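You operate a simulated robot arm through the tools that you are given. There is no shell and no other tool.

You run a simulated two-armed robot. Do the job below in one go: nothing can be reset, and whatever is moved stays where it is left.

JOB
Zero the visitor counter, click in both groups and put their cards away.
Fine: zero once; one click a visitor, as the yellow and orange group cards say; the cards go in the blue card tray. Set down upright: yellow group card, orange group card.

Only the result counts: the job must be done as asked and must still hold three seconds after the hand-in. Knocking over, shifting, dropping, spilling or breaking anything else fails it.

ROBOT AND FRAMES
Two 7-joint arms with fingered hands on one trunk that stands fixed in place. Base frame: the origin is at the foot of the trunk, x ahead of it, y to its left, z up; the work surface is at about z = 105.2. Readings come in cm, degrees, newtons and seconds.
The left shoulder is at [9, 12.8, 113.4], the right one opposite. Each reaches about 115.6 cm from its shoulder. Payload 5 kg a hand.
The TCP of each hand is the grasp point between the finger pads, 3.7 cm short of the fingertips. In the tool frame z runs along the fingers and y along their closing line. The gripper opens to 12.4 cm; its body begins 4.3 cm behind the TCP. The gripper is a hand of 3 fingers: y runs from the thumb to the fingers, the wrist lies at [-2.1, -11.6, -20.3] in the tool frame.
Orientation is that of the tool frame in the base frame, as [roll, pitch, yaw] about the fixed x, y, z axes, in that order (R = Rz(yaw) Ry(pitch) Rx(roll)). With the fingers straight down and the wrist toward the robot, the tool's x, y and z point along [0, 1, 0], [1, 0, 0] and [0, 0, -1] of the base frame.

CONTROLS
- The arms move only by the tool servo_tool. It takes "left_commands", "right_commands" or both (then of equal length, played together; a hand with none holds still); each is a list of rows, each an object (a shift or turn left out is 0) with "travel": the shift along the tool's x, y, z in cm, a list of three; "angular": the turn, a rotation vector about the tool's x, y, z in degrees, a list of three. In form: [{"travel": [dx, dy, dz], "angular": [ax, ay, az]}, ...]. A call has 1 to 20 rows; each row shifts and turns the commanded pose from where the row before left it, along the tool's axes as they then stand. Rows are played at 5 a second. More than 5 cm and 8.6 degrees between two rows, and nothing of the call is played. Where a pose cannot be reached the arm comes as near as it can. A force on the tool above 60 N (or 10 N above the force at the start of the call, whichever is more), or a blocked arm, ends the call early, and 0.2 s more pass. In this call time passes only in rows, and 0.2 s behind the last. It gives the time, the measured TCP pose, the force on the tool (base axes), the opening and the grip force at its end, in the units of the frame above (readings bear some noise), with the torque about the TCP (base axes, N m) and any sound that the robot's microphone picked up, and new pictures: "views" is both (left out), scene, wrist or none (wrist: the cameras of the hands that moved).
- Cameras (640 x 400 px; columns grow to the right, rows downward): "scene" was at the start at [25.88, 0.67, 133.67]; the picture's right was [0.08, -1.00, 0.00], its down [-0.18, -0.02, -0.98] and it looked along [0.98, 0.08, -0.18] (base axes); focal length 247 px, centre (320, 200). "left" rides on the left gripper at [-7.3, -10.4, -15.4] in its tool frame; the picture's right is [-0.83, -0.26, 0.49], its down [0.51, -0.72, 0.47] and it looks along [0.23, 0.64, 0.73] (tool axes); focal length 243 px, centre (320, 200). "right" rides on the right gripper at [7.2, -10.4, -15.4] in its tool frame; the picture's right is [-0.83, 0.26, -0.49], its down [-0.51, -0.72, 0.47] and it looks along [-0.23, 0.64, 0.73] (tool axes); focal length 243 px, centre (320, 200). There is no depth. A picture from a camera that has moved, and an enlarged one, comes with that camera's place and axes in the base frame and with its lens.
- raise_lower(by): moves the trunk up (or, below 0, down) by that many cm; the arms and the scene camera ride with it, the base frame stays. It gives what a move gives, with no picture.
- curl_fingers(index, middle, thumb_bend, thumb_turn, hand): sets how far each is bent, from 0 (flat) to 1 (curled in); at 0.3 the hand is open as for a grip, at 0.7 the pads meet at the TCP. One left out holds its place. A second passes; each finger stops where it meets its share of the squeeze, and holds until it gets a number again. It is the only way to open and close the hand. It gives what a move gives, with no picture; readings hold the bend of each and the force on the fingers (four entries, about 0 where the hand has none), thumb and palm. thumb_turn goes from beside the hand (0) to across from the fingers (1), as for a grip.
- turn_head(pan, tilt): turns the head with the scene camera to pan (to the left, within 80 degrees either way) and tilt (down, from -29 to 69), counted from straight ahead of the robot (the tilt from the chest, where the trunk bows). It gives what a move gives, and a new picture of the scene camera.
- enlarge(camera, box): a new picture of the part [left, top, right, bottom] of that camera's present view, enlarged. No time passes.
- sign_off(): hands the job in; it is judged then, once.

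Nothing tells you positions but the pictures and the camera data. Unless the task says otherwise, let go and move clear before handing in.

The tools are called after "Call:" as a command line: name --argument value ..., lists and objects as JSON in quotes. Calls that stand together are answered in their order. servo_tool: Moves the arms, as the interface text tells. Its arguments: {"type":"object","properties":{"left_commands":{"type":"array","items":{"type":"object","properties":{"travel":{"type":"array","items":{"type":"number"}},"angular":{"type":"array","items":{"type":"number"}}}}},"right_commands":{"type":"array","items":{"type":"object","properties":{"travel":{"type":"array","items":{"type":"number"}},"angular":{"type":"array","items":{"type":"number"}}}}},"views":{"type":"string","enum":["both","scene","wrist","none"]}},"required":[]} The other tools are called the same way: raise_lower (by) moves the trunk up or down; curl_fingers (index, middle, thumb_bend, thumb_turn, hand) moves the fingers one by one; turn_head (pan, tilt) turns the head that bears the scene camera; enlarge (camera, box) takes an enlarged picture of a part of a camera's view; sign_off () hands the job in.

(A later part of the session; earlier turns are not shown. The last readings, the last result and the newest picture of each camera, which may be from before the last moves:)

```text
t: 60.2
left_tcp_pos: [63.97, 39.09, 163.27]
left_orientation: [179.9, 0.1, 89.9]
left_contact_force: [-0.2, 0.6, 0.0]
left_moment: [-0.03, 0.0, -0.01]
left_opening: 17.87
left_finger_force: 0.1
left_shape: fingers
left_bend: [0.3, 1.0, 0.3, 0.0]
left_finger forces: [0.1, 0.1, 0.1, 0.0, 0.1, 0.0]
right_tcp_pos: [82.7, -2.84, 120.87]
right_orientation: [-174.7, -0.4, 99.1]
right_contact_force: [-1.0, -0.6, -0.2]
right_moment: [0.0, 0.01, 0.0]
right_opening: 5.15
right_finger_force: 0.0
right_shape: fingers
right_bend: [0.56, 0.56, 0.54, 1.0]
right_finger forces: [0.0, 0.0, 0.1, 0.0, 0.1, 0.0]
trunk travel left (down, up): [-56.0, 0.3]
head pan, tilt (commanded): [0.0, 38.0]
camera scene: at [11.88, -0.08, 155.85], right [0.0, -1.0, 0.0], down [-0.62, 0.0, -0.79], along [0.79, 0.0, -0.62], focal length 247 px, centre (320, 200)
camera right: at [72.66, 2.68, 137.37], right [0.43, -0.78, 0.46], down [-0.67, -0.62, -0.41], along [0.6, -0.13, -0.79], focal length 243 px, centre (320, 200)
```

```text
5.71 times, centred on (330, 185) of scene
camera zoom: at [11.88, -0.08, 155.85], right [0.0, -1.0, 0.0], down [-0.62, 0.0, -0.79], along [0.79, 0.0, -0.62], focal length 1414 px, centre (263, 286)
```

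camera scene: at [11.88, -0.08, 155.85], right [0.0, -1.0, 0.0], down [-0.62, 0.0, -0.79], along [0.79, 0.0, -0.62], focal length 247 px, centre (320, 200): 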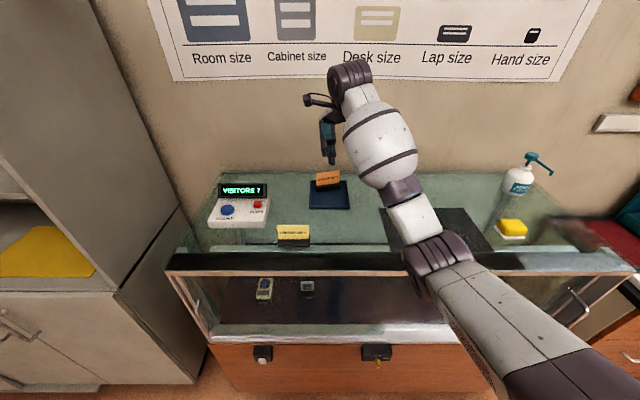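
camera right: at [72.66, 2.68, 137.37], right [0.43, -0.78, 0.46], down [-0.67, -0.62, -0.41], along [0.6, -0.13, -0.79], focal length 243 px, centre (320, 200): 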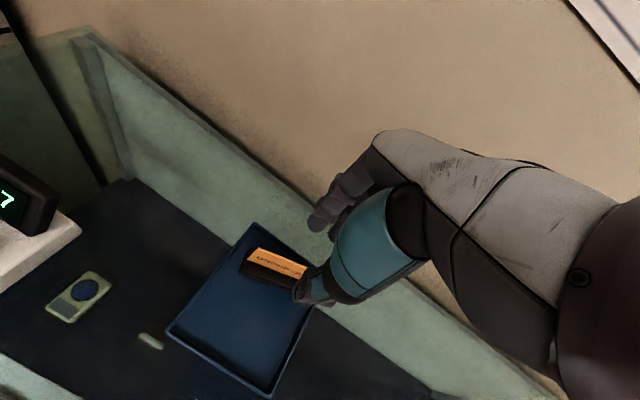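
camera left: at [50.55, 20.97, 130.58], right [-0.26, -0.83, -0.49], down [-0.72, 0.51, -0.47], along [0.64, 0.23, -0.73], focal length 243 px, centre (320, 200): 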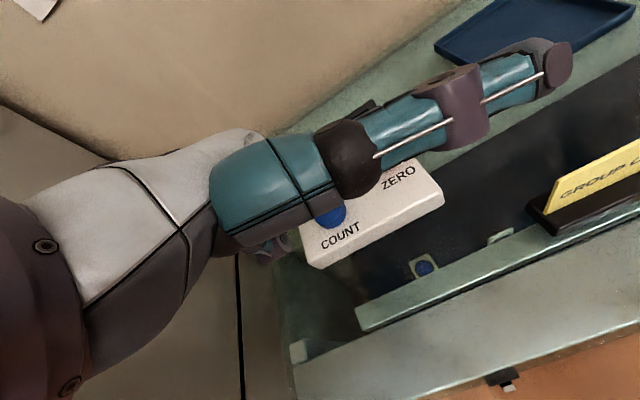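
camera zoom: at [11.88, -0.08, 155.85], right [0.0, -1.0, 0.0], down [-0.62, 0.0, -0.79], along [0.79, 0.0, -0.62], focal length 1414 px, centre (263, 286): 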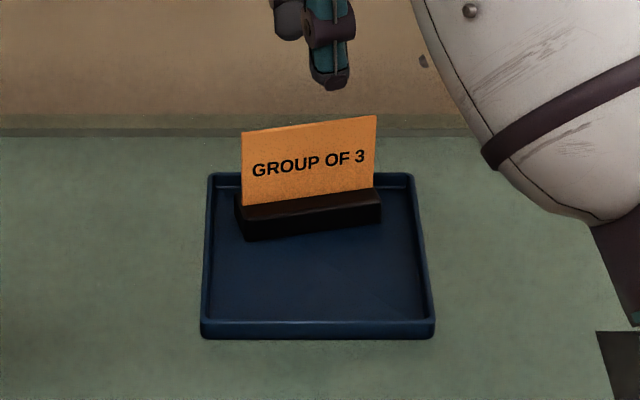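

The orange card stands upright in the rear of the tray. I'll keep this tool orientation, since it matches the finger plane and should avoid twisting the yellow card, and move above the yellow card.

Call:
servo_tool --right_commands '[{"travel": [2.26, -3.79, 0.36]}, {"travel": [2.26, -3.79, 0.36]}, {"travel": [2.26, -3.79, 0.36]}, {"travel": [2.26, -3.79, 0.36]}, {"travel": [2.26, -3.79, 0.36]}, {"travel": [2.26, -3.79, 0.36]}, {"travel": [0, 0, 0]}]' --views "none"

Call:
curl_fingers --hand "right" --index 0.46 --middle 0.46 --thumb_bend 0.44

Call:
turn_head --pan 0 --tilt 40

Call:
enlarge --camera "right" --box '[140, 170, 380, 400]'

Call:
enlarge --camera "scene" --box '[220, 130, 380, 250]'

```text
t: 61.8
left_tcp_pos: [64.05, 38.92, 162.94]
left_orientation: [180.0, 0.0, 90.0]
left_contact_force: [-0.3, -0.2, -0.3]
left_moment: [0.01, 0.01, 0.03]
left_opening: 17.86
left_finger_force: 0.2
left_shape: fingers
left_bend: [0.3, 1.0, 0.3, 0.0]
left_finger forces: [0.0, 0.0, 0.0, 0.0, 0.1, 0.0]
right_tcp_pos: [57.78, 6.78, 120.81]
right_orientation: [-174.5, -0.5, 99.1]
right_contact_force: [-0.8, 0.0, 0.4]
right_moment: [0.01, 0.01, 0.03]
right_opening: 5.19
right_finger_force: 0.1
right_shape: fingers
right_bend: [0.56, 0.56, 0.54, 1.0]
right_finger forces: [0.1, 0.1, 0.1, 0.1, 0.0, 0.0]
trunk travel left (down, up): [-56.0, 0.3]
head pan, tilt (commanded): [0.0, 38.0]
```

```text
t: 62.8
left_tcp_pos: [63.99, 39.08, 163.14]
left_orientation: [-180.0, 0.1, 90.0]
left_contact_force: [-0.1, 0.1, 0.0]
left_moment: [-0.01, -0.02, 0.03]
left_opening: 17.88
left_finger_force: 0.1
left_shape: fingers
left_bend: [0.3, 1.0, 0.3, 0.0]
left_finger forces: [0.0, 0.1, 0.0, 0.0, 0.0, 0.0]
right_tcp_pos: [57.98, 6.82, 120.92]
right_orientation: [-174.7, -0.4, 99.0]
right_contact_force: [-0.3, -0.3, -0.6]
right_moment: [0.0, 0.02, -0.02]
right_opening: 8.25
right_finger_force: 0.0
right_shape: fingers
right_bend: [0.46, 0.46, 0.44, 0.99]
right_finger forces: [0.1, 0.0, 0.0, 0.1, 0.0, 0.0]
trunk travel left (down, up): [-56.0, 0.3]
head pan, tilt (commanded): [0.0, 38.0]
```

```text
t: 63.4
left_tcp_pos: [64.12, 39.04, 163.12]
left_orientation: [180.0, 0.0, 90.0]
left_contact_force: [-0.5, 0.4, 0.2]
left_moment: [0.01, -0.01, -0.02]
left_opening: 17.89
left_finger_force: 0.0
left_shape: fingers
left_bend: [0.3, 1.0, 0.3, 0.0]
left_finger forces: [0.0, 0.0, 0.0, 0.0, 0.0, 0.1]
right_tcp_pos: [57.86, 6.85, 121.02]
right_orientation: [-174.6, -0.4, 99.0]
right_contact_force: [-0.1, -0.7, 0.1]
right_moment: [0.01, 0.03, 0.0]
right_opening: 8.21
right_finger_force: 0.0
right_shape: fingers
right_bend: [0.46, 0.46, 0.44, 0.99]
right_finger forces: [0.0, 0.0, 0.0, 0.0, 0.1, 0.0]
trunk travel left (down, up): [-56.0, 0.3]
head pan, tilt (commanded): [0.0, 40.0]
camera scene: at [11.82, -0.11, 155.54], right [0.0, -1.0, 0.0], down [-0.64, 0.0, -0.77], along [0.77, 0.0, -0.64], focal length 247 px, centre (320, 200)
```

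scene: 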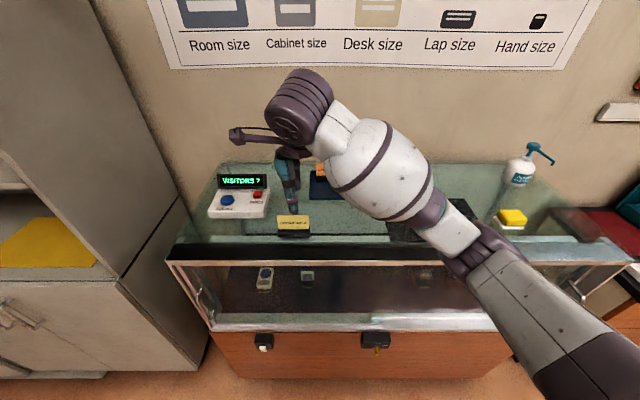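

```text
1.74 times, centred on (260, 285) of right
camera zoom: at [47.85, 12.35, 137.35], right [0.43, -0.78, 0.46], down [-0.67, -0.62, -0.41], along [0.6, -0.13, -0.79], focal length 422 px, centre (424, 52)
```

zoom: 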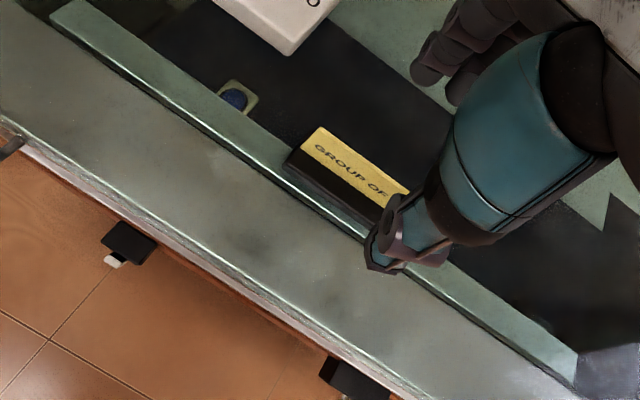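

```text
3.33 times, centred on (300, 190) of scene
camera zoom: at [11.82, -0.11, 155.54], right [0.0, -1.0, 0.0], down [-0.64, 0.0, -0.77], along [0.77, 0.0, -0.64], focal length 825 px, centre (387, 233)
```

zoom: 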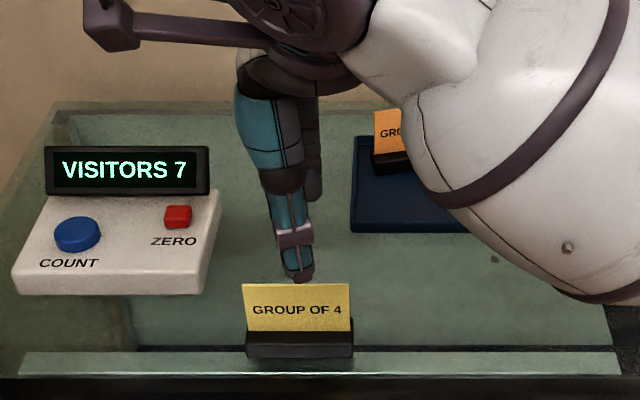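

The yellow card is at x ≈ 58.0, y ≈ 6.9, directly below the hand. I'll descend to grasp height.

Call:
servo_tool --right_commands '[{"travel": [0, 0.235, 2.49]}, {"travel": [0, 0.235, 2.49]}, {"travel": [0, 0.235, 2.49]}, {"travel": [0, 0.16, 1.5]}, {"travel": [0, 0.06, 0.5]}, {"travel": [0, 0, 0]}]' --views "none"

Call:
enlarge --camera "scene" --box '[220, 130, 380, 250]'

Call:
enlarge --camera "right" --box '[200, 180, 400, 360]'

```text
t: 64.8
left_tcp_pos: [63.98, 38.96, 162.98]
left_orientation: [180.0, 0.0, 90.0]
left_contact_force: [0.1, -0.3, -0.5]
left_moment: [0.01, 0.02, -0.01]
left_opening: 17.86
left_finger_force: 0.0
left_shape: fingers
left_bend: [0.3, 1.0, 0.3, 0.0]
left_finger forces: [0.0, 0.0, 0.0, 0.1, 0.1, 0.0]
right_tcp_pos: [57.96, 6.99, 111.62]
right_orientation: [-174.8, -0.5, 98.9]
right_contact_force: [-0.1, -1.0, 0.1]
right_moment: [0.0, -0.02, -0.01]
right_opening: 8.23
right_finger_force: 0.1
right_shape: fingers
right_bend: [0.46, 0.46, 0.44, 0.99]
right_finger forces: [0.0, 0.1, 0.1, 0.0, 0.0, 0.0]
trunk travel left (down, up): [-56.0, 0.3]
head pan, tilt (commanded): [0.0, 40.0]
```

```text
3.33 times, centred on (300, 190) of scene
camera zoom: at [11.81, -0.12, 155.54], right [0.0, -1.0, 0.0], down [-0.64, 0.0, -0.77], along [0.77, 0.0, -0.64], focal length 825 px, centre (387, 233)
```

zoom: 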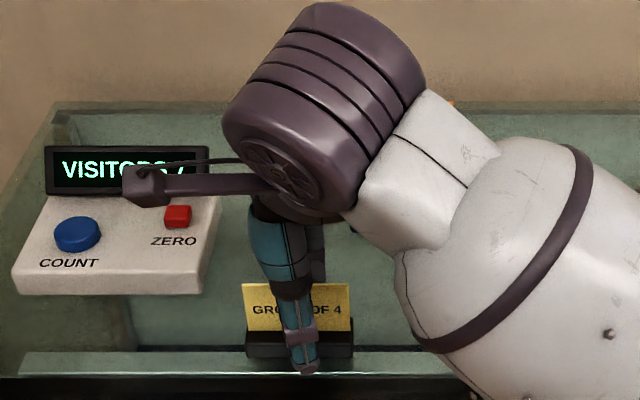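

```text
2.22 times, centred on (300, 270) of right
camera zoom: at [47.93, 12.53, 127.98], right [0.43, -0.78, 0.46], down [-0.67, -0.62, -0.41], along [0.6, -0.13, -0.79], focal length 539 px, centre (364, 44)
```

zoom: 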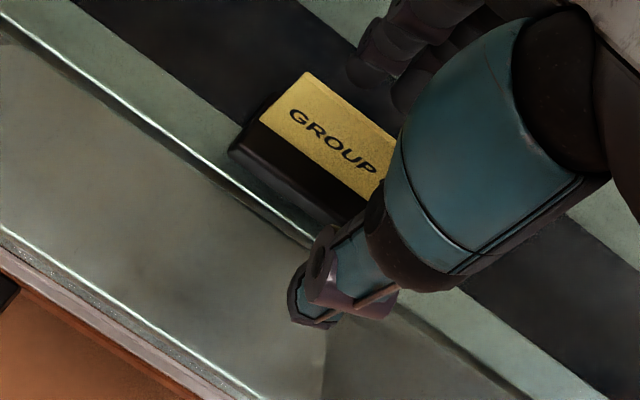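

The hand straddles the yellow card with no torso shift. I'll close in steps again.

Call:
curl_fingers --hand "right" --index 0.67 --middle 0.67 --thumb_bend 0.63

Call:
enlarge --camera "scene" --box '[260, 180, 340, 250]'

Call:
enlarge --camera "right" --box '[200, 180, 400, 360]'

```text
t: 65.8
left_tcp_pos: [64.0, 38.99, 163.1]
left_orientation: [180.0, 0.1, 90.0]
left_contact_force: [0.0, 0.0, -0.2]
left_moment: [0.0, -0.02, 0.0]
left_opening: 17.87
left_finger_force: 0.0
left_shape: fingers
left_bend: [0.3, 1.0, 0.3, 0.0]
left_finger forces: [0.1, 0.0, 0.0, 0.0, 0.0, 0.1]
right_tcp_pos: [57.91, 6.92, 111.54]
right_orientation: [-174.6, -0.4, 99.0]
right_contact_force: [1.0, 0.1, -0.2]
right_moment: [-0.01, 0.01, -0.02]
right_opening: 2.22
right_finger_force: 0.0
right_shape: fingers
right_bend: [0.67, 0.67, 0.63, 1.0]
right_finger forces: [0.1, 0.0, 0.0, 0.1, 0.0, 0.0]
trunk travel left (down, up): [-56.0, 0.3]
head pan, tilt (commanded): [0.0, 40.0]
```

```text
5.71 times, centred on (300, 215) of scene
camera zoom: at [11.83, -0.11, 155.53], right [0.0, -1.0, 0.0], down [-0.64, 0.0, -0.77], along [0.77, 0.0, -0.64], focal length 1414 px, centre (434, 114)
```

zoom: 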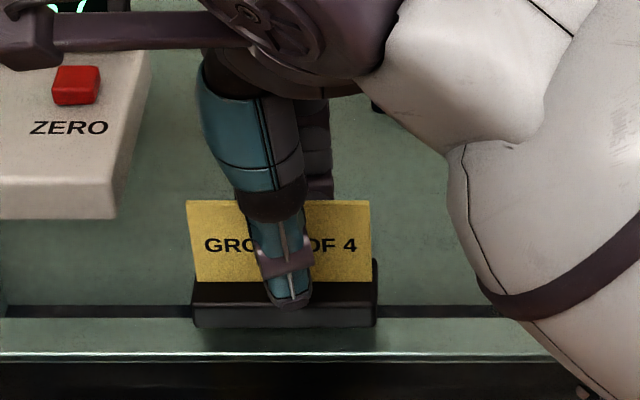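

```text
2.22 times, centred on (300, 270) of right
camera zoom: at [47.94, 12.53, 127.97], right [0.43, -0.78, 0.46], down [-0.67, -0.62, -0.41], along [0.6, -0.13, -0.79], focal length 539 px, centre (364, 44)
```

zoom: 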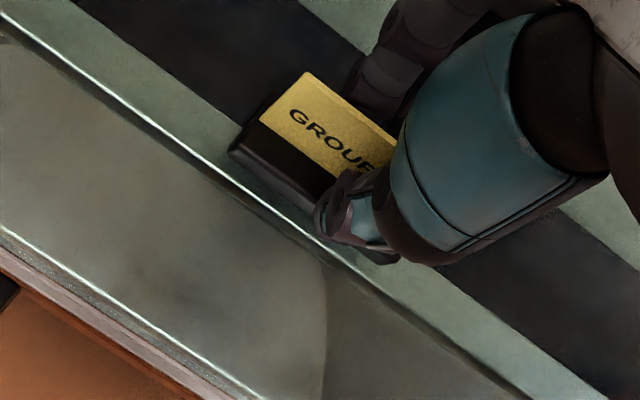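

The yellow card hasn't moved. I'll close to grip.

Call:
curl_fingers --hand "right" --index 0.77 --middle 0.77 --thumb_bend 0.76

Call:
enlarge --camera "scene" --box '[260, 180, 340, 250]'

Call:
enlarge --camera "right" --box '[200, 180, 400, 360]'

```text
t: 66.8
left_tcp_pos: [64.0, 39.07, 163.24]
left_orientation: [180.0, 0.0, 89.9]
left_contact_force: [0.0, 0.7, 0.2]
left_moment: [0.02, -0.01, 0.01]
left_opening: 17.87
left_finger_force: 0.1
left_shape: fingers
left_bend: [0.3, 1.0, 0.3, 0.0]
left_finger forces: [0.0, 0.1, 0.0, 0.1, 0.0, 0.0]
right_tcp_pos: [58.02, 6.98, 111.62]
right_orientation: [-174.6, -0.4, 99.1]
right_contact_force: [-0.5, 0.1, 0.7]
right_moment: [-0.03, 0.02, -0.02]
right_opening: 0.54
right_finger_force: 15.8
right_shape: fingers
right_bend: [0.76, 0.76, 0.69, 1.0]
right_finger forces: [8.6, 7.5, 0.1, 0.0, 16.0, 0.0]
trunk travel left (down, up): [-56.0, 0.3]
head pan, tilt (commanded): [0.0, 40.0]
```

```text
5.71 times, centred on (300, 215) of scene
camera zoom: at [11.82, -0.12, 155.53], right [0.0, -1.0, 0.0], down [-0.64, 0.0, -0.77], along [0.77, 0.0, -0.64], focal length 1414 px, centre (434, 114)
```

zoom: 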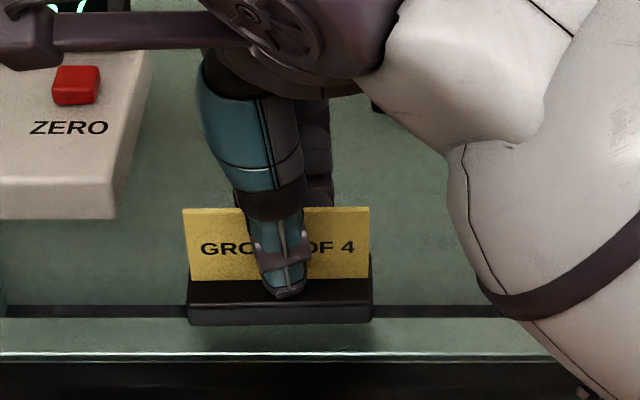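

```text
2.22 times, centred on (300, 270) of right
camera zoom: at [47.93, 12.53, 127.97], right [0.43, -0.78, 0.46], down [-0.67, -0.62, -0.41], along [0.6, -0.13, -0.79], focal length 539 px, centre (364, 44)
```

zoom: 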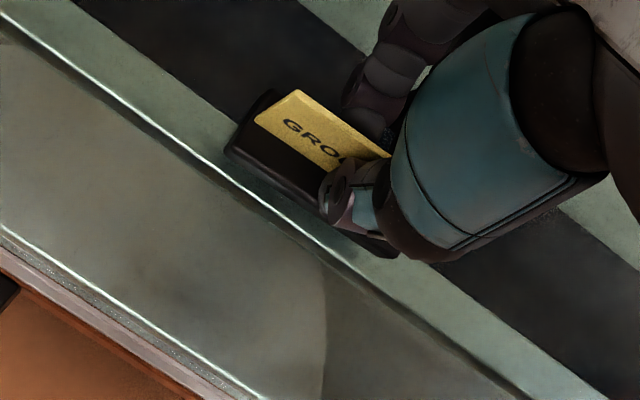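

Gripped at 16 N with no yaw this time, only a slight forward pitch of the card top. I'll lift it and measure.

Call:
servo_tool --right_commands '[{"travel": [0, -0.09, -1.0]}, {"travel": [0, -0.19, -2.0]}, {"travel": [0, -0.19, -2.0]}, {"travel": [0, -0.19, -2.0]}, {"travel": [0, 0, 0]}]' --views "wrist"

Call:
enlarge --camera "scene" --box '[260, 160, 340, 230]'

```text
t: 68.0
left_tcp_pos: [64.07, 38.84, 163.06]
left_orientation: [-180.0, 0.0, 90.1]
left_contact_force: [-0.5, -0.5, -0.7]
left_moment: [0.0, 0.02, 0.01]
left_opening: 17.85
left_finger_force: 0.1
left_shape: fingers
left_bend: [0.3, 1.0, 0.3, 0.0]
left_finger forces: [0.0, 0.1, 0.0, 0.1, 0.0, 0.0]
right_tcp_pos: [57.83, 6.85, 118.6]
right_orientation: [-174.7, -0.4, 99.0]
right_contact_force: [0.7, -0.3, 0.0]
right_moment: [0.02, 0.03, 0.02]
right_opening: 0.5
right_finger_force: 16.1
right_shape: fingers
right_bend: [0.76, 0.76, 0.69, 1.0]
right_finger forces: [8.6, 7.4, 0.1, 0.0, 16.2, 0.0]
trunk travel left (down, up): [-56.0, 0.3]
head pan, tilt (commanded): [0.0, 40.0]
camera right: at [47.83, 12.46, 134.98], right [0.43, -0.78, 0.46], down [-0.67, -0.62, -0.41], along [0.6, -0.13, -0.79], focal length 243 px, centre (320, 200)
```

right: 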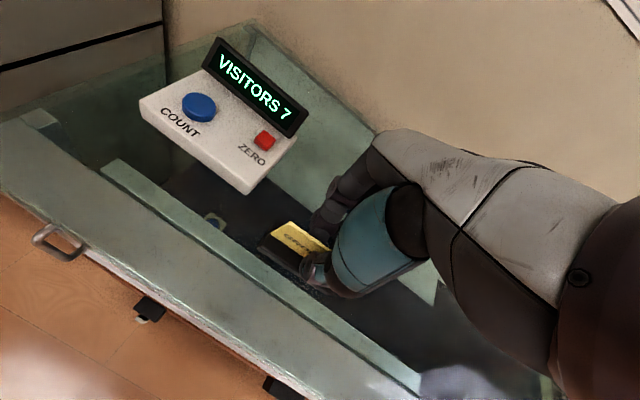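

```text
5.71 times, centred on (300, 195) of scene
camera zoom: at [11.83, -0.08, 155.53], right [0.0, -1.0, 0.0], down [-0.64, 0.0, -0.77], along [0.77, 0.0, -0.64], focal length 1414 px, centre (434, 229)
```

zoom: 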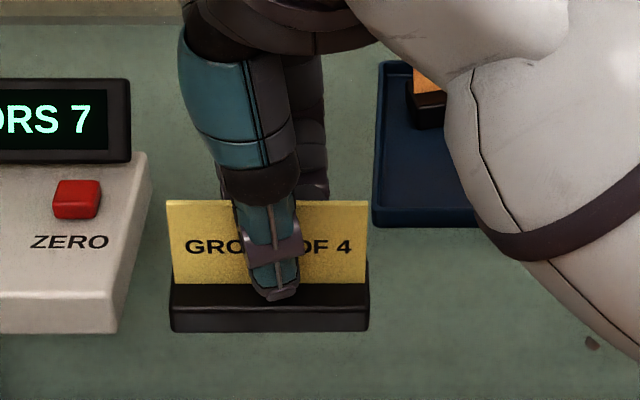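

I'll take a closer look to measure the held card's tilt.

Call:
enlarge --camera "scene" --box '[276, 186, 316, 216]'

Call:
enlarge --camera "right" --box '[240, 200, 340, 300]'

```text
13.33 times, centred on (296, 201) of scene
camera zoom: at [11.83, -0.08, 155.53], right [0.0, -1.0, 0.0], down [-0.64, 0.0, -0.77], along [0.77, 0.0, -0.64], focal length 3299 px, centre (640, 187)
```

zoom: 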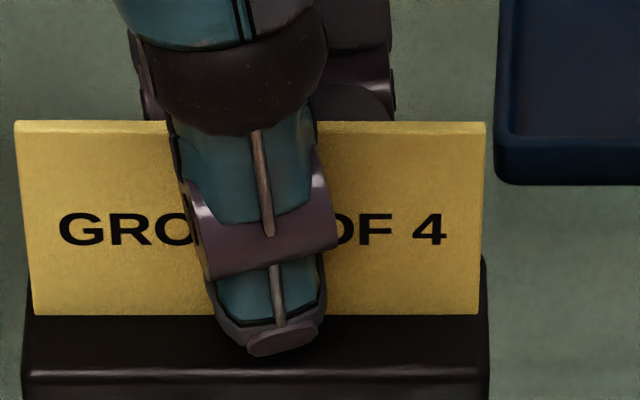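

```text
4.00 times, centred on (290, 250) of right
camera zoom: at [47.83, 12.46, 134.98], right [0.43, -0.78, 0.46], down [-0.67, -0.62, -0.41], along [0.6, -0.13, -0.79], focal length 970 px, centre (440, 0)
```

zoom: 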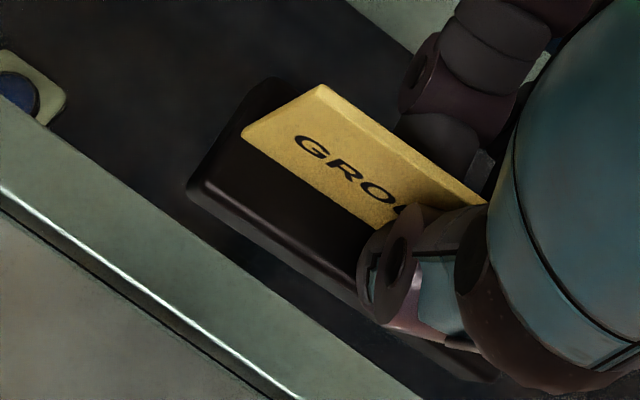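

The card is level but leans about 4–5° with its top toward me, plus a degree or two of roll and yaw. I'll correct with a small tool turn and re-check.

Call:
servo_tool --right_commands '[{"angular": [2.3, -0.9, 0.9]}, {"angular": [2.3, -0.9, 0.9]}, {"travel": [0, 0, 0]}]' --views "none"

Call:
enlarge --camera "scene" --box '[272, 186, 320, 222]'

Call:
enlarge --camera "right" --box '[240, 200, 340, 300]'

```text
t: 68.8
left_tcp_pos: [64.01, 38.98, 163.16]
left_orientation: [179.9, 0.0, 90.0]
left_contact_force: [1.1, -0.1, -0.1]
left_moment: [-0.03, 0.02, 0.02]
left_opening: 17.87
left_finger_force: 0.0
left_shape: fingers
left_bend: [0.3, 1.0, 0.3, 0.0]
left_finger forces: [0.1, 0.1, 0.0, 0.0, 0.0, 0.0]
right_tcp_pos: [57.85, 6.89, 118.71]
right_orientation: [-170.1, 1.5, 97.4]
right_contact_force: [-0.1, -0.2, -0.3]
right_moment: [0.01, 0.01, -0.02]
right_opening: 0.52
right_finger_force: 15.6
right_shape: fingers
right_bend: [0.76, 0.76, 0.69, 1.0]
right_finger forces: [8.7, 7.3, 0.1, 0.1, 16.2, 0.0]
trunk travel left (down, up): [-56.0, 0.3]
head pan, tilt (commanded): [0.0, 40.0]
```

```text
11.11 times, centred on (296, 204) of scene
camera zoom: at [11.85, -0.11, 155.53], right [0.0, -1.0, 0.0], down [-0.64, 0.0, -0.77], along [0.77, 0.0, -0.64], focal length 2749 px, centre (587, 156)
```

zoom: 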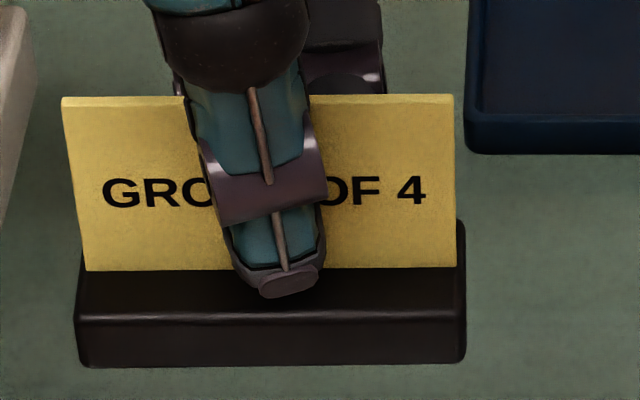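

```text
4.00 times, centred on (290, 250) of right
camera zoom: at [49.25, 13.49, 135.39], right [0.45, -0.77, 0.46], down [-0.72, -0.62, -0.33], along [0.53, -0.19, -0.82], focal length 970 px, centre (440, 0)
```

zoom: 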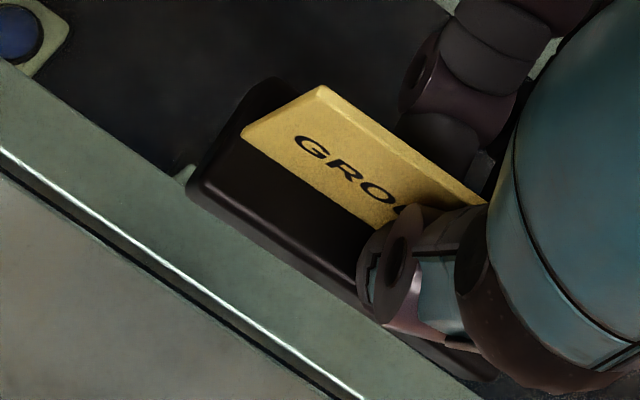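

The card now hangs upright, with its base bottom 5.8 cm below the TCP. I'll carry it over the front half of the tray, TCP at about (75.9, −3.0).

Call:
servo_tool --right_commands '[{"travel": [-2.43, 3.3, -0.51]}, {"travel": [-2.43, 3.3, -0.51]}, {"travel": [-2.43, 3.3, -0.51]}, {"travel": [-2.43, 3.29, -0.51]}, {"travel": [-2.43, 3.29, -0.51]}, {"travel": [0, 0, 0]}]' --views "both"

Call:
enlarge --camera "scene" --box '[290, 140, 370, 210]'

Call:
enlarge --camera "right" --box '[160, 160, 400, 360]'

```text
t: 70.2
left_tcp_pos: [63.93, 39.06, 163.13]
left_orientation: [180.0, 0.0, 90.1]
left_contact_force: [-0.4, 0.2, 0.8]
left_moment: [-0.03, 0.01, 0.05]
left_opening: 17.85
left_finger_force: 0.1
left_shape: fingers
left_bend: [0.3, 1.0, 0.3, 0.0]
left_finger forces: [0.1, 0.0, 0.0, 0.1, 0.0, 0.0]
right_tcp_pos: [76.08, -3.0, 118.95]
right_orientation: [-170.1, 1.6, 97.4]
right_contact_force: [-0.6, 0.1, -0.8]
right_moment: [0.01, -0.02, -0.01]
right_opening: 0.49
right_finger_force: 15.9
right_shape: fingers
right_bend: [0.76, 0.76, 0.69, 1.0]
right_finger forces: [8.6, 7.4, 0.1, 0.0, 16.0, 0.1]
trunk travel left (down, up): [-56.0, 0.3]
head pan, tilt (commanded): [0.0, 40.0]
camera scene: at [11.78, -0.07, 155.54], right [0.0, -1.0, 0.0], down [-0.64, 0.0, -0.77], along [0.77, 0.0, -0.64], focal length 247 px, centre (320, 200)
camera right: at [67.53, 3.57, 135.64], right [0.45, -0.77, 0.46], down [-0.72, -0.62, -0.33], along [0.53, -0.19, -0.82], focal length 243 px, centre (320, 200)
```

scene: 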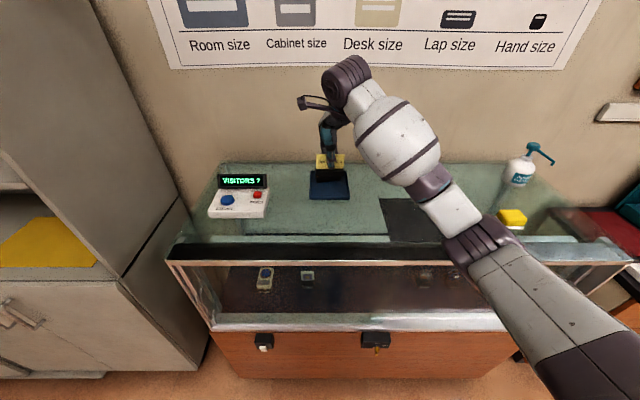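
right: 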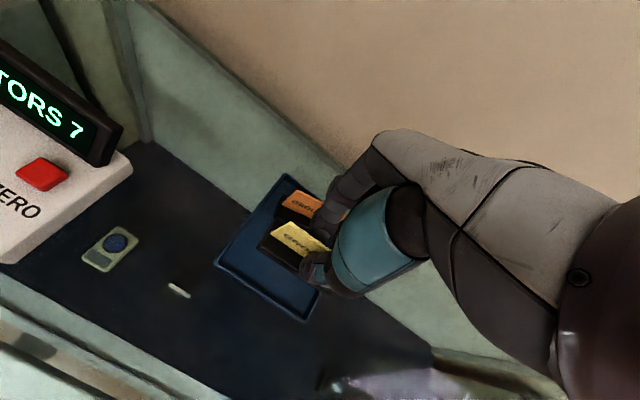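

```text
5.71 times, centred on (330, 175) of scene
camera zoom: at [11.78, -0.07, 155.54], right [0.0, -1.0, 0.0], down [-0.64, 0.0, -0.77], along [0.77, 0.0, -0.64], focal length 1414 px, centre (263, 343)
```

zoom: 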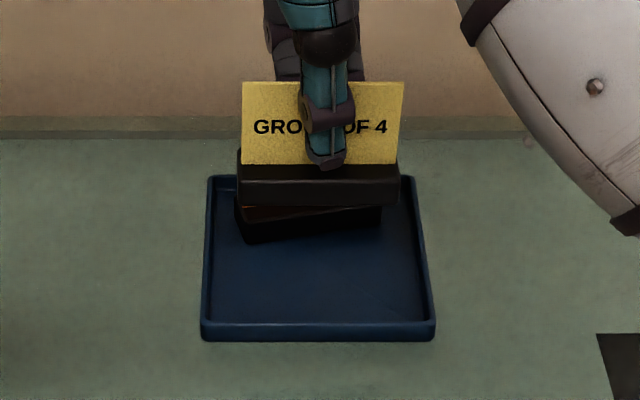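

```text
2.00 times, centred on (280, 260) of right
camera zoom: at [67.53, 3.57, 135.64], right [0.45, -0.77, 0.46], down [-0.72, -0.62, -0.33], along [0.53, -0.19, -0.82], focal length 485 px, centre (400, 80)
```

zoom: 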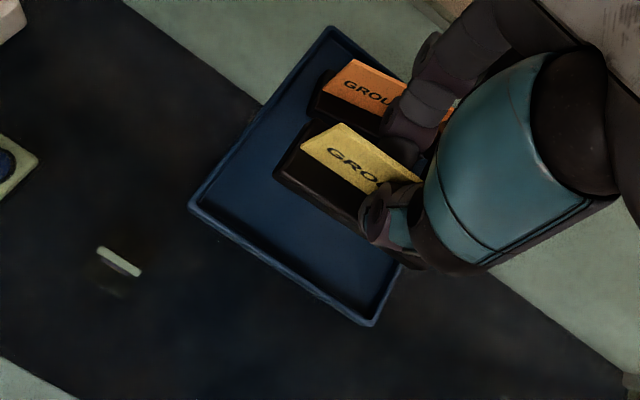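

No torso shift, and the card is over the front half of the tray. I'll check the details before lowering.

Call:
enlarge --camera "scene" --box '[308, 148, 356, 184]'

```text
11.11 times, centred on (332, 166) of scene
camera zoom: at [11.78, -0.07, 155.54], right [0.0, -1.0, 0.0], down [-0.64, 0.0, -0.77], along [0.77, 0.0, -0.64], focal length 2749 px, centre (187, 578)
```

zoom: 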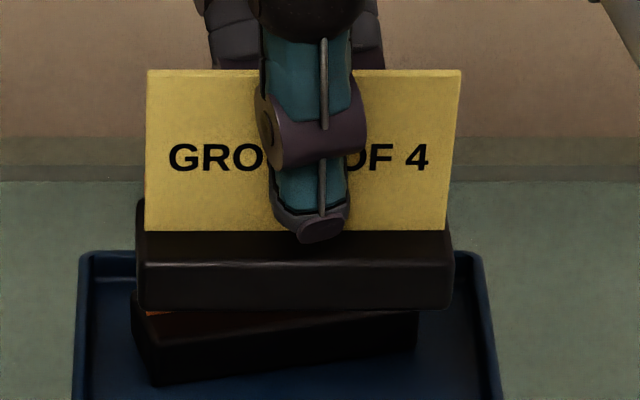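

The card is upright and level above the front half. I'll lower it in stages.

Call:
servo_tool --right_commands '[{"travel": [0.05, 0.315, 1.805]}, {"travel": [0.05, 0.315, 1.805]}, {"travel": [0.05, 0.315, 1.805]}, {"travel": [0, 0, 0]}]' --views "none"

Call:
enlarge --camera "scene" --box '[300, 160, 364, 208]'

Call:
enlarge --camera "right" --box '[180, 150, 380, 330]'

```text
t: 71.2
left_tcp_pos: [64.02, 39.01, 163.2]
left_orientation: [179.9, 0.0, 90.1]
left_contact_force: [-0.1, -0.9, 0.1]
left_moment: [-0.04, 0.0, 0.01]
left_opening: 17.85
left_finger_force: 0.1
left_shape: fingers
left_bend: [0.3, 1.0, 0.3, 0.0]
left_finger forces: [0.0, 0.0, 0.0, 0.0, 0.0, 0.0]
right_tcp_pos: [76.01, -2.91, 113.35]
right_orientation: [-170.1, 1.5, 97.5]
right_contact_force: [0.4, 0.8, -0.4]
right_moment: [0.02, 0.0, 0.0]
right_opening: 0.52
right_finger_force: 16.2
right_shape: fingers
right_bend: [0.76, 0.76, 0.69, 1.0]
right_finger forces: [8.6, 7.3, 0.0, 0.0, 15.9, 0.1]
trunk travel left (down, up): [-56.0, 0.3]
head pan, tilt (commanded): [0.0, 40.0]
```

```text
8.33 times, centred on (332, 184) of scene
camera zoom: at [11.84, -0.12, 155.54], right [0.0, -1.0, 0.0], down [-0.64, 0.0, -0.77], along [0.77, 0.0, -0.64], focal length 2062 px, centre (220, 333)
```

zoom: 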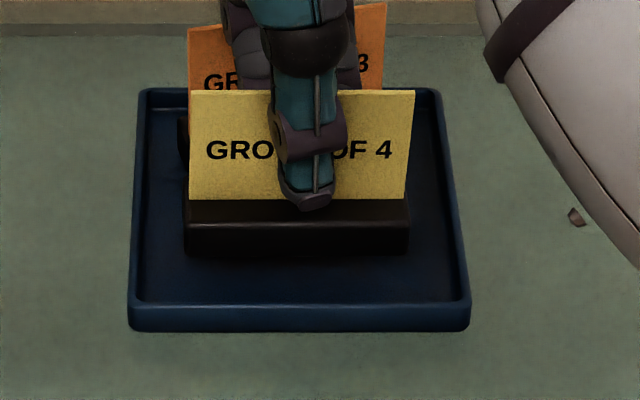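

```text
2.22 times, centred on (280, 240) of right
camera zoom: at [67.47, 3.56, 130.0], right [0.45, -0.77, 0.46], down [-0.72, -0.61, -0.33], along [0.53, -0.19, -0.82], focal length 539 px, centre (409, 111)
```

zoom: 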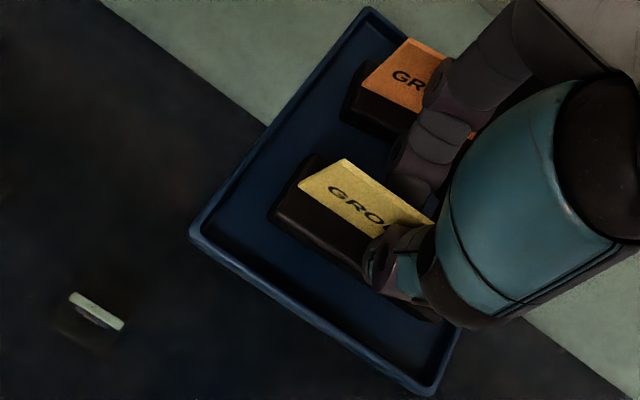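

Clear of the orange card so far. I'll lower another 1.3 cm, then creep to contact.

Call:
servo_tool --right_commands '[{"travel": [0.015, 0.12, 0.69]}, {"travel": [0.015, 0.1, 0.59]}, {"travel": [0, 0, 0]}]' --views "none"

Call:
enlarge --camera "right" --box '[180, 150, 380, 330]'

Call:
enlarge --camera "scene" --box '[300, 160, 364, 208]'

```text
t: 72.0
left_tcp_pos: [64.07, 39.04, 163.09]
left_orientation: [-180.0, 0.0, 90.0]
left_contact_force: [-0.8, -0.6, 0.2]
left_moment: [0.01, -0.01, 0.0]
left_opening: 17.84
left_finger_force: 0.1
left_shape: fingers
left_bend: [0.3, 1.0, 0.3, 0.0]
left_finger forces: [0.0, 0.1, 0.1, 0.0, 0.1, 0.0]
right_tcp_pos: [75.97, -2.99, 111.91]
right_orientation: [-170.1, 1.6, 97.6]
right_contact_force: [-0.2, -0.3, -0.5]
right_moment: [0.01, -0.02, -0.01]
right_opening: 0.5
right_finger_force: 15.9
right_shape: fingers
right_bend: [0.76, 0.76, 0.69, 1.0]
right_finger forces: [8.8, 7.3, 0.0, 0.0, 16.0, 0.0]
trunk travel left (down, up): [-56.0, 0.3]
head pan, tilt (commanded): [0.0, 40.0]
```

```text
2.22 times, centred on (280, 240) of right
camera zoom: at [67.44, 3.55, 128.66], right [0.45, -0.77, 0.46], down [-0.72, -0.62, -0.33], along [0.53, -0.19, -0.82], focal length 539 px, centre (409, 111)
```

zoom: 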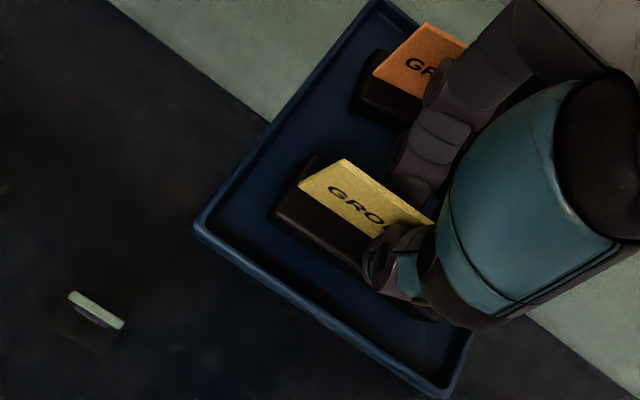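

```text
8.33 times, centred on (332, 184) of scene
camera zoom: at [11.81, -0.11, 155.54], right [0.0, -1.0, 0.0], down [-0.64, 0.0, -0.77], along [0.77, 0.0, -0.64], focal length 2062 px, centre (220, 333)
```

zoom: 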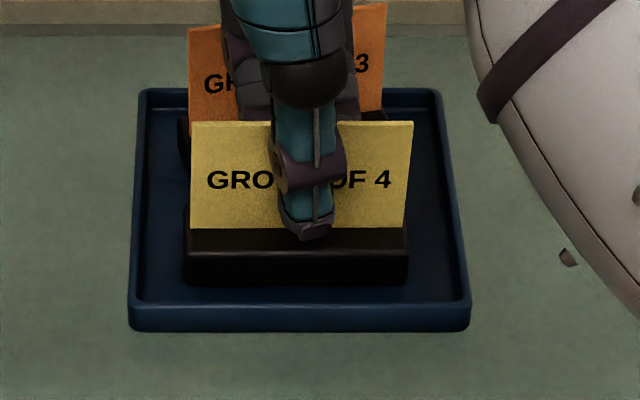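

About 0.3 cm to go. I'll creep down in small steps.

Call:
servo_tool --right_commands '[{"travel": [0, 0.03, 0.18]}, {"travel": [0, 0, 0]}]' --views "none"

Call:
servo_tool --right_commands '[{"travel": [0, 0.025, 0.15]}, {"travel": [0, 0, 0]}]' --views "none"

```text
t: 72.6
left_tcp_pos: [64.05, 39.0, 163.22]
left_orientation: [180.0, 0.0, 90.0]
left_contact_force: [0.2, -0.3, -0.6]
left_moment: [0.01, -0.03, 0.01]
left_opening: 17.85
left_finger_force: 0.0
left_shape: fingers
left_bend: [0.3, 1.0, 0.3, 0.0]
left_finger forces: [0.0, 0.0, 0.0, 0.0, 0.1, 0.1]
right_tcp_pos: [76.12, -2.99, 111.77]
right_orientation: [-170.1, 1.6, 97.5]
right_contact_force: [-0.2, 0.4, 1.2]
right_moment: [-0.02, 0.02, 0.04]
right_opening: 0.53
right_finger_force: 16.6
right_shape: fingers
right_bend: [0.76, 0.76, 0.69, 1.0]
right_finger forces: [8.5, 8.1, 0.1, 0.0, 16.2, 0.0]
trunk travel left (down, up): [-56.0, 0.3]
head pan, tilt (commanded): [0.0, 40.0]
```

```text
t: 73.2
left_tcp_pos: [63.87, 39.07, 163.11]
left_orientation: [179.9, 0.0, 89.9]
left_contact_force: [0.3, 0.0, -1.3]
left_moment: [0.01, 0.01, 0.04]
left_opening: 17.87
left_finger_force: 0.0
left_shape: fingers
left_bend: [0.3, 1.0, 0.3, 0.0]
left_finger forces: [0.0, 0.0, 0.0, 0.0, 0.0, 0.0]
right_tcp_pos: [76.05, -2.98, 111.65]
right_orientation: [-170.2, 1.7, 97.5]
right_contact_force: [1.7, 0.2, 6.3]
right_moment: [-0.06, 0.01, 0.01]
right_opening: 0.5
right_finger_force: 17.4
right_shape: fingers
right_bend: [0.76, 0.76, 0.69, 1.0]
right_finger forces: [8.8, 9.2, 0.0, 0.0, 16.1, 0.0]
trunk travel left (down, up): [-56.0, 0.3]
head pan, tilt (commanded): [0.0, 40.0]
```

The base is seated (6 N). I'll ease off slightly and release, keeping finger motion small on the orange card's side.

Call:
servo_tool --right_commands '[{"travel": [0, -0.015, -0.09]}, {"travel": [0, 0, 0]}]' --views "none"

Call:
curl_fingers --hand "right" --index 0.71 --middle 0.71 --thumb_bend 0.64

Call:
enlarge --camera "right" --box '[180, 150, 380, 330]'

Call:
enlarge --camera "scene" --box '[300, 160, 364, 208]'

```text
t: 73.8
left_tcp_pos: [64.05, 39.03, 163.17]
left_orientation: [-180.0, 0.0, 90.0]
left_contact_force: [-0.2, -0.2, 0.2]
left_moment: [0.01, -0.05, -0.01]
left_opening: 17.9
left_finger_force: 0.1
left_shape: fingers
left_bend: [0.3, 1.0, 0.3, 0.0]
left_finger forces: [0.0, 0.0, 0.0, 0.1, 0.0, 0.0]
right_tcp_pos: [76.19, -3.04, 111.67]
right_orientation: [-170.1, 1.6, 97.5]
right_contact_force: [1.4, -0.7, 5.7]
right_moment: [-0.06, 0.0, 0.03]
right_opening: 0.52
right_finger_force: 17.9
right_shape: fingers
right_bend: [0.76, 0.76, 0.69, 1.0]
right_finger forces: [8.7, 9.6, 0.1, 0.0, 16.2, 0.0]
trunk travel left (down, up): [-56.0, 0.3]
head pan, tilt (commanded): [0.0, 40.0]
```

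```text
t: 74.8
left_tcp_pos: [64.09, 39.0, 163.09]
left_orientation: [-180.0, 0.0, 90.0]
left_contact_force: [-0.5, 0.2, 0.2]
left_moment: [0.01, 0.03, -0.02]
left_opening: 17.87
left_finger_force: 0.0
left_shape: fingers
left_bend: [0.3, 1.0, 0.3, 0.0]
left_finger forces: [0.1, 0.1, 0.1, 0.0, 0.1, 0.0]
right_tcp_pos: [76.07, -3.08, 111.49]
right_orientation: [-170.1, 1.5, 97.5]
right_contact_force: [0.6, -0.1, 0.1]
right_moment: [-0.01, -0.01, 0.01]
right_opening: 1.3
right_finger_force: 0.1
right_shape: fingers
right_bend: [0.71, 0.71, 0.64, 1.0]
right_finger forces: [0.0, 0.1, 0.1, 0.0, 0.2, 0.0]
trunk travel left (down, up): [-56.0, 0.3]
head pan, tilt (commanded): [0.0, 40.0]
```

```text
2.22 times, centred on (280, 240) of right
camera zoom: at [67.46, 3.53, 128.38], right [0.45, -0.77, 0.46], down [-0.72, -0.61, -0.33], along [0.53, -0.19, -0.82], focal length 539 px, centre (409, 111)
```

zoom: 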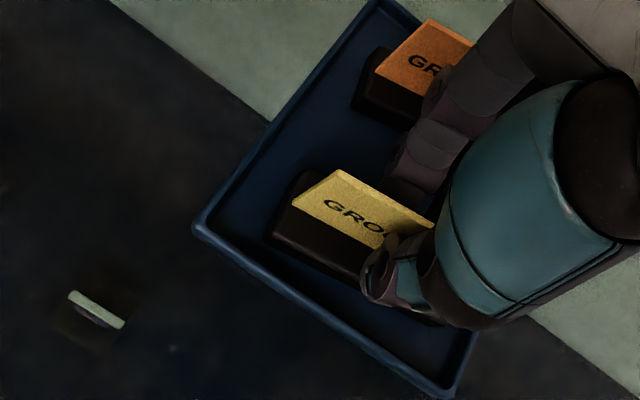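

```text
8.33 times, centred on (332, 184) of scene
camera zoom: at [11.86, -0.11, 155.53], right [0.0, -1.0, 0.0], down [-0.64, 0.0, -0.77], along [0.77, 0.0, -0.64], focal length 2062 px, centre (220, 333)
```

zoom: 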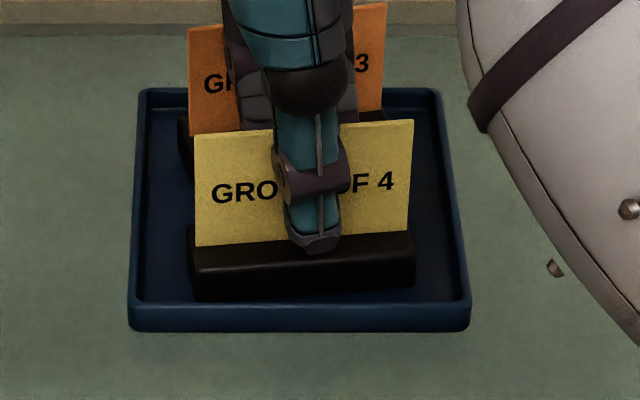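

The yellow card stands free in the tray, upright. I'll open the thumb more (fingers only slightly) and lift straight up.

Call:
curl_fingers --hand "right" --index 0.68 --middle 0.68 --thumb_bend 0.55

Call:
enlarge --camera "right" --box '[180, 150, 380, 330]'

Call:
enlarge --camera "scene" --box '[300, 160, 364, 208]'

```text
t: 75.8
left_tcp_pos: [63.99, 38.92, 163.06]
left_orientation: [-179.9, 0.0, 90.0]
left_contact_force: [0.3, -0.5, -0.1]
left_moment: [-0.02, -0.05, -0.02]
left_opening: 17.86
left_finger_force: 0.0
left_shape: fingers
left_bend: [0.3, 1.0, 0.3, 0.0]
left_finger forces: [0.0, 0.1, 0.0, 0.0, 0.0, 0.0]
right_tcp_pos: [76.0, -3.12, 111.6]
right_orientation: [-170.1, 1.6, 97.4]
right_contact_force: [0.0, -0.5, -0.6]
right_moment: [0.02, -0.03, -0.05]
right_opening: 3.17
right_finger_force: 0.2
right_shape: fingers
right_bend: [0.68, 0.68, 0.55, 1.0]
right_finger forces: [0.0, 0.1, 0.1, 0.0, 0.0, 0.0]
trunk travel left (down, up): [-56.0, 0.3]
head pan, tilt (commanded): [0.0, 40.0]
```

```text
2.22 times, centred on (280, 240) of right
camera zoom: at [67.43, 3.53, 128.42], right [0.45, -0.77, 0.46], down [-0.72, -0.61, -0.33], along [0.53, -0.19, -0.82], focal length 539 px, centre (409, 111)
```

zoom: 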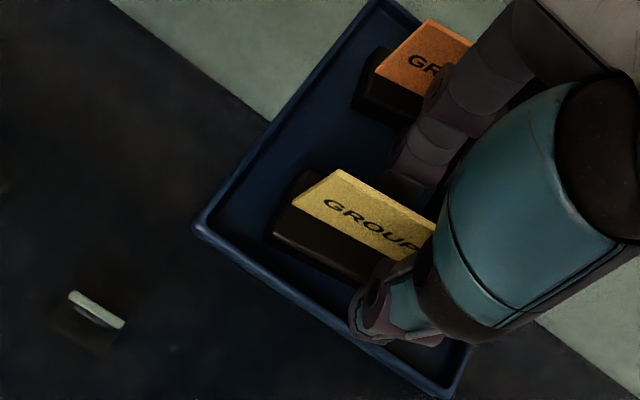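

```text
8.33 times, centred on (332, 184) of scene
camera zoom: at [11.82, -0.12, 155.53], right [0.0, -1.0, 0.0], down [-0.64, 0.0, -0.77], along [0.77, 0.0, -0.64], focal length 2062 px, centre (220, 333)
```

zoom: 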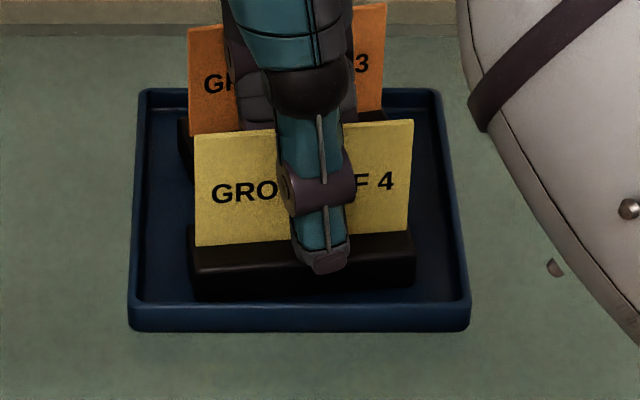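

Both cards are clear of the fingers. I'll lift straight up slowly.

Call:
servo_tool --right_commands '[{"travel": [-0.013, -0.086, -0.49]}, {"travel": [-0.026, -0.172, -0.985]}, {"travel": [-0.04, -0.26, -1.48]}, {"travel": [-0.05, -0.34, -1.97]}, {"travel": [-0.08, -0.515, -2.95]}, {"travel": [-0.08, -0.515, -2.95]}]' --views "both"

Call:
enlarge --camera "scene" --box '[300, 160, 364, 208]'

```text
t: 77.2
left_tcp_pos: [63.84, 39.05, 163.25]
left_orientation: [179.9, 0.1, 90.0]
left_contact_force: [0.7, 1.0, 1.0]
left_moment: [-0.02, 0.0, 0.01]
left_opening: 17.85
left_finger_force: 0.1
left_shape: fingers
left_bend: [0.3, 1.0, 0.3, 0.0]
left_finger forces: [0.1, 0.1, 0.0, 0.0, 0.1, 0.0]
right_tcp_pos: [75.97, -3.05, 122.78]
right_orientation: [-170.1, 1.7, 97.4]
right_contact_force: [0.1, 0.5, -0.5]
right_moment: [0.0, 0.01, -0.04]
right_opening: 3.16
right_finger_force: 0.2
right_shape: fingers
right_bend: [0.68, 0.68, 0.55, 1.0]
right_finger forces: [0.0, 0.1, 0.0, 0.0, 0.0, 0.0]
trunk travel left (down, up): [-56.0, 0.3]
head pan, tilt (commanded): [0.0, 40.0]
camera scene: at [11.75, -0.06, 155.55], right [0.0, -1.0, 0.0], down [-0.64, 0.0, -0.77], along [0.77, 0.0, -0.64], focal length 247 px, centre (320, 200)
camera right: at [67.37, 3.58, 139.54], right [0.45, -0.77, 0.46], down [-0.72, -0.61, -0.33], along [0.53, -0.19, -0.82], focal length 243 px, centre (320, 200)
```

scene: 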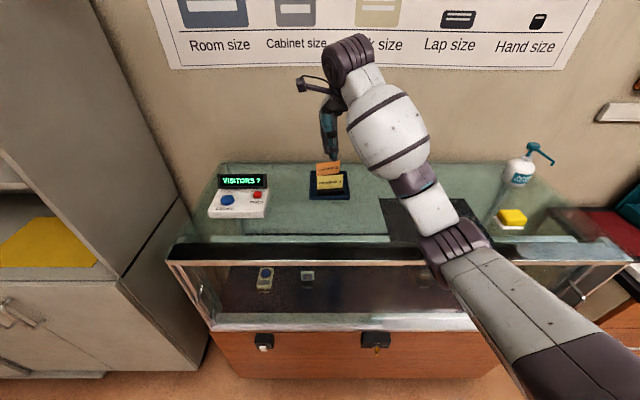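
right: 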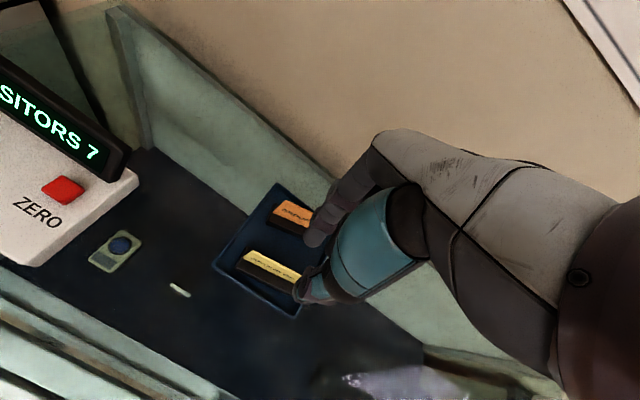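

```text
8.33 times, centred on (332, 184) of scene
camera zoom: at [11.75, -0.06, 155.55], right [0.0, -1.0, 0.0], down [-0.64, 0.0, -0.77], along [0.77, 0.0, -0.64], focal length 2062 px, centre (220, 333)
```

zoom: 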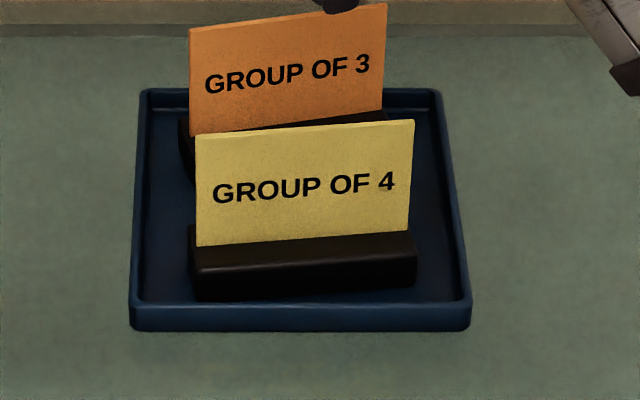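

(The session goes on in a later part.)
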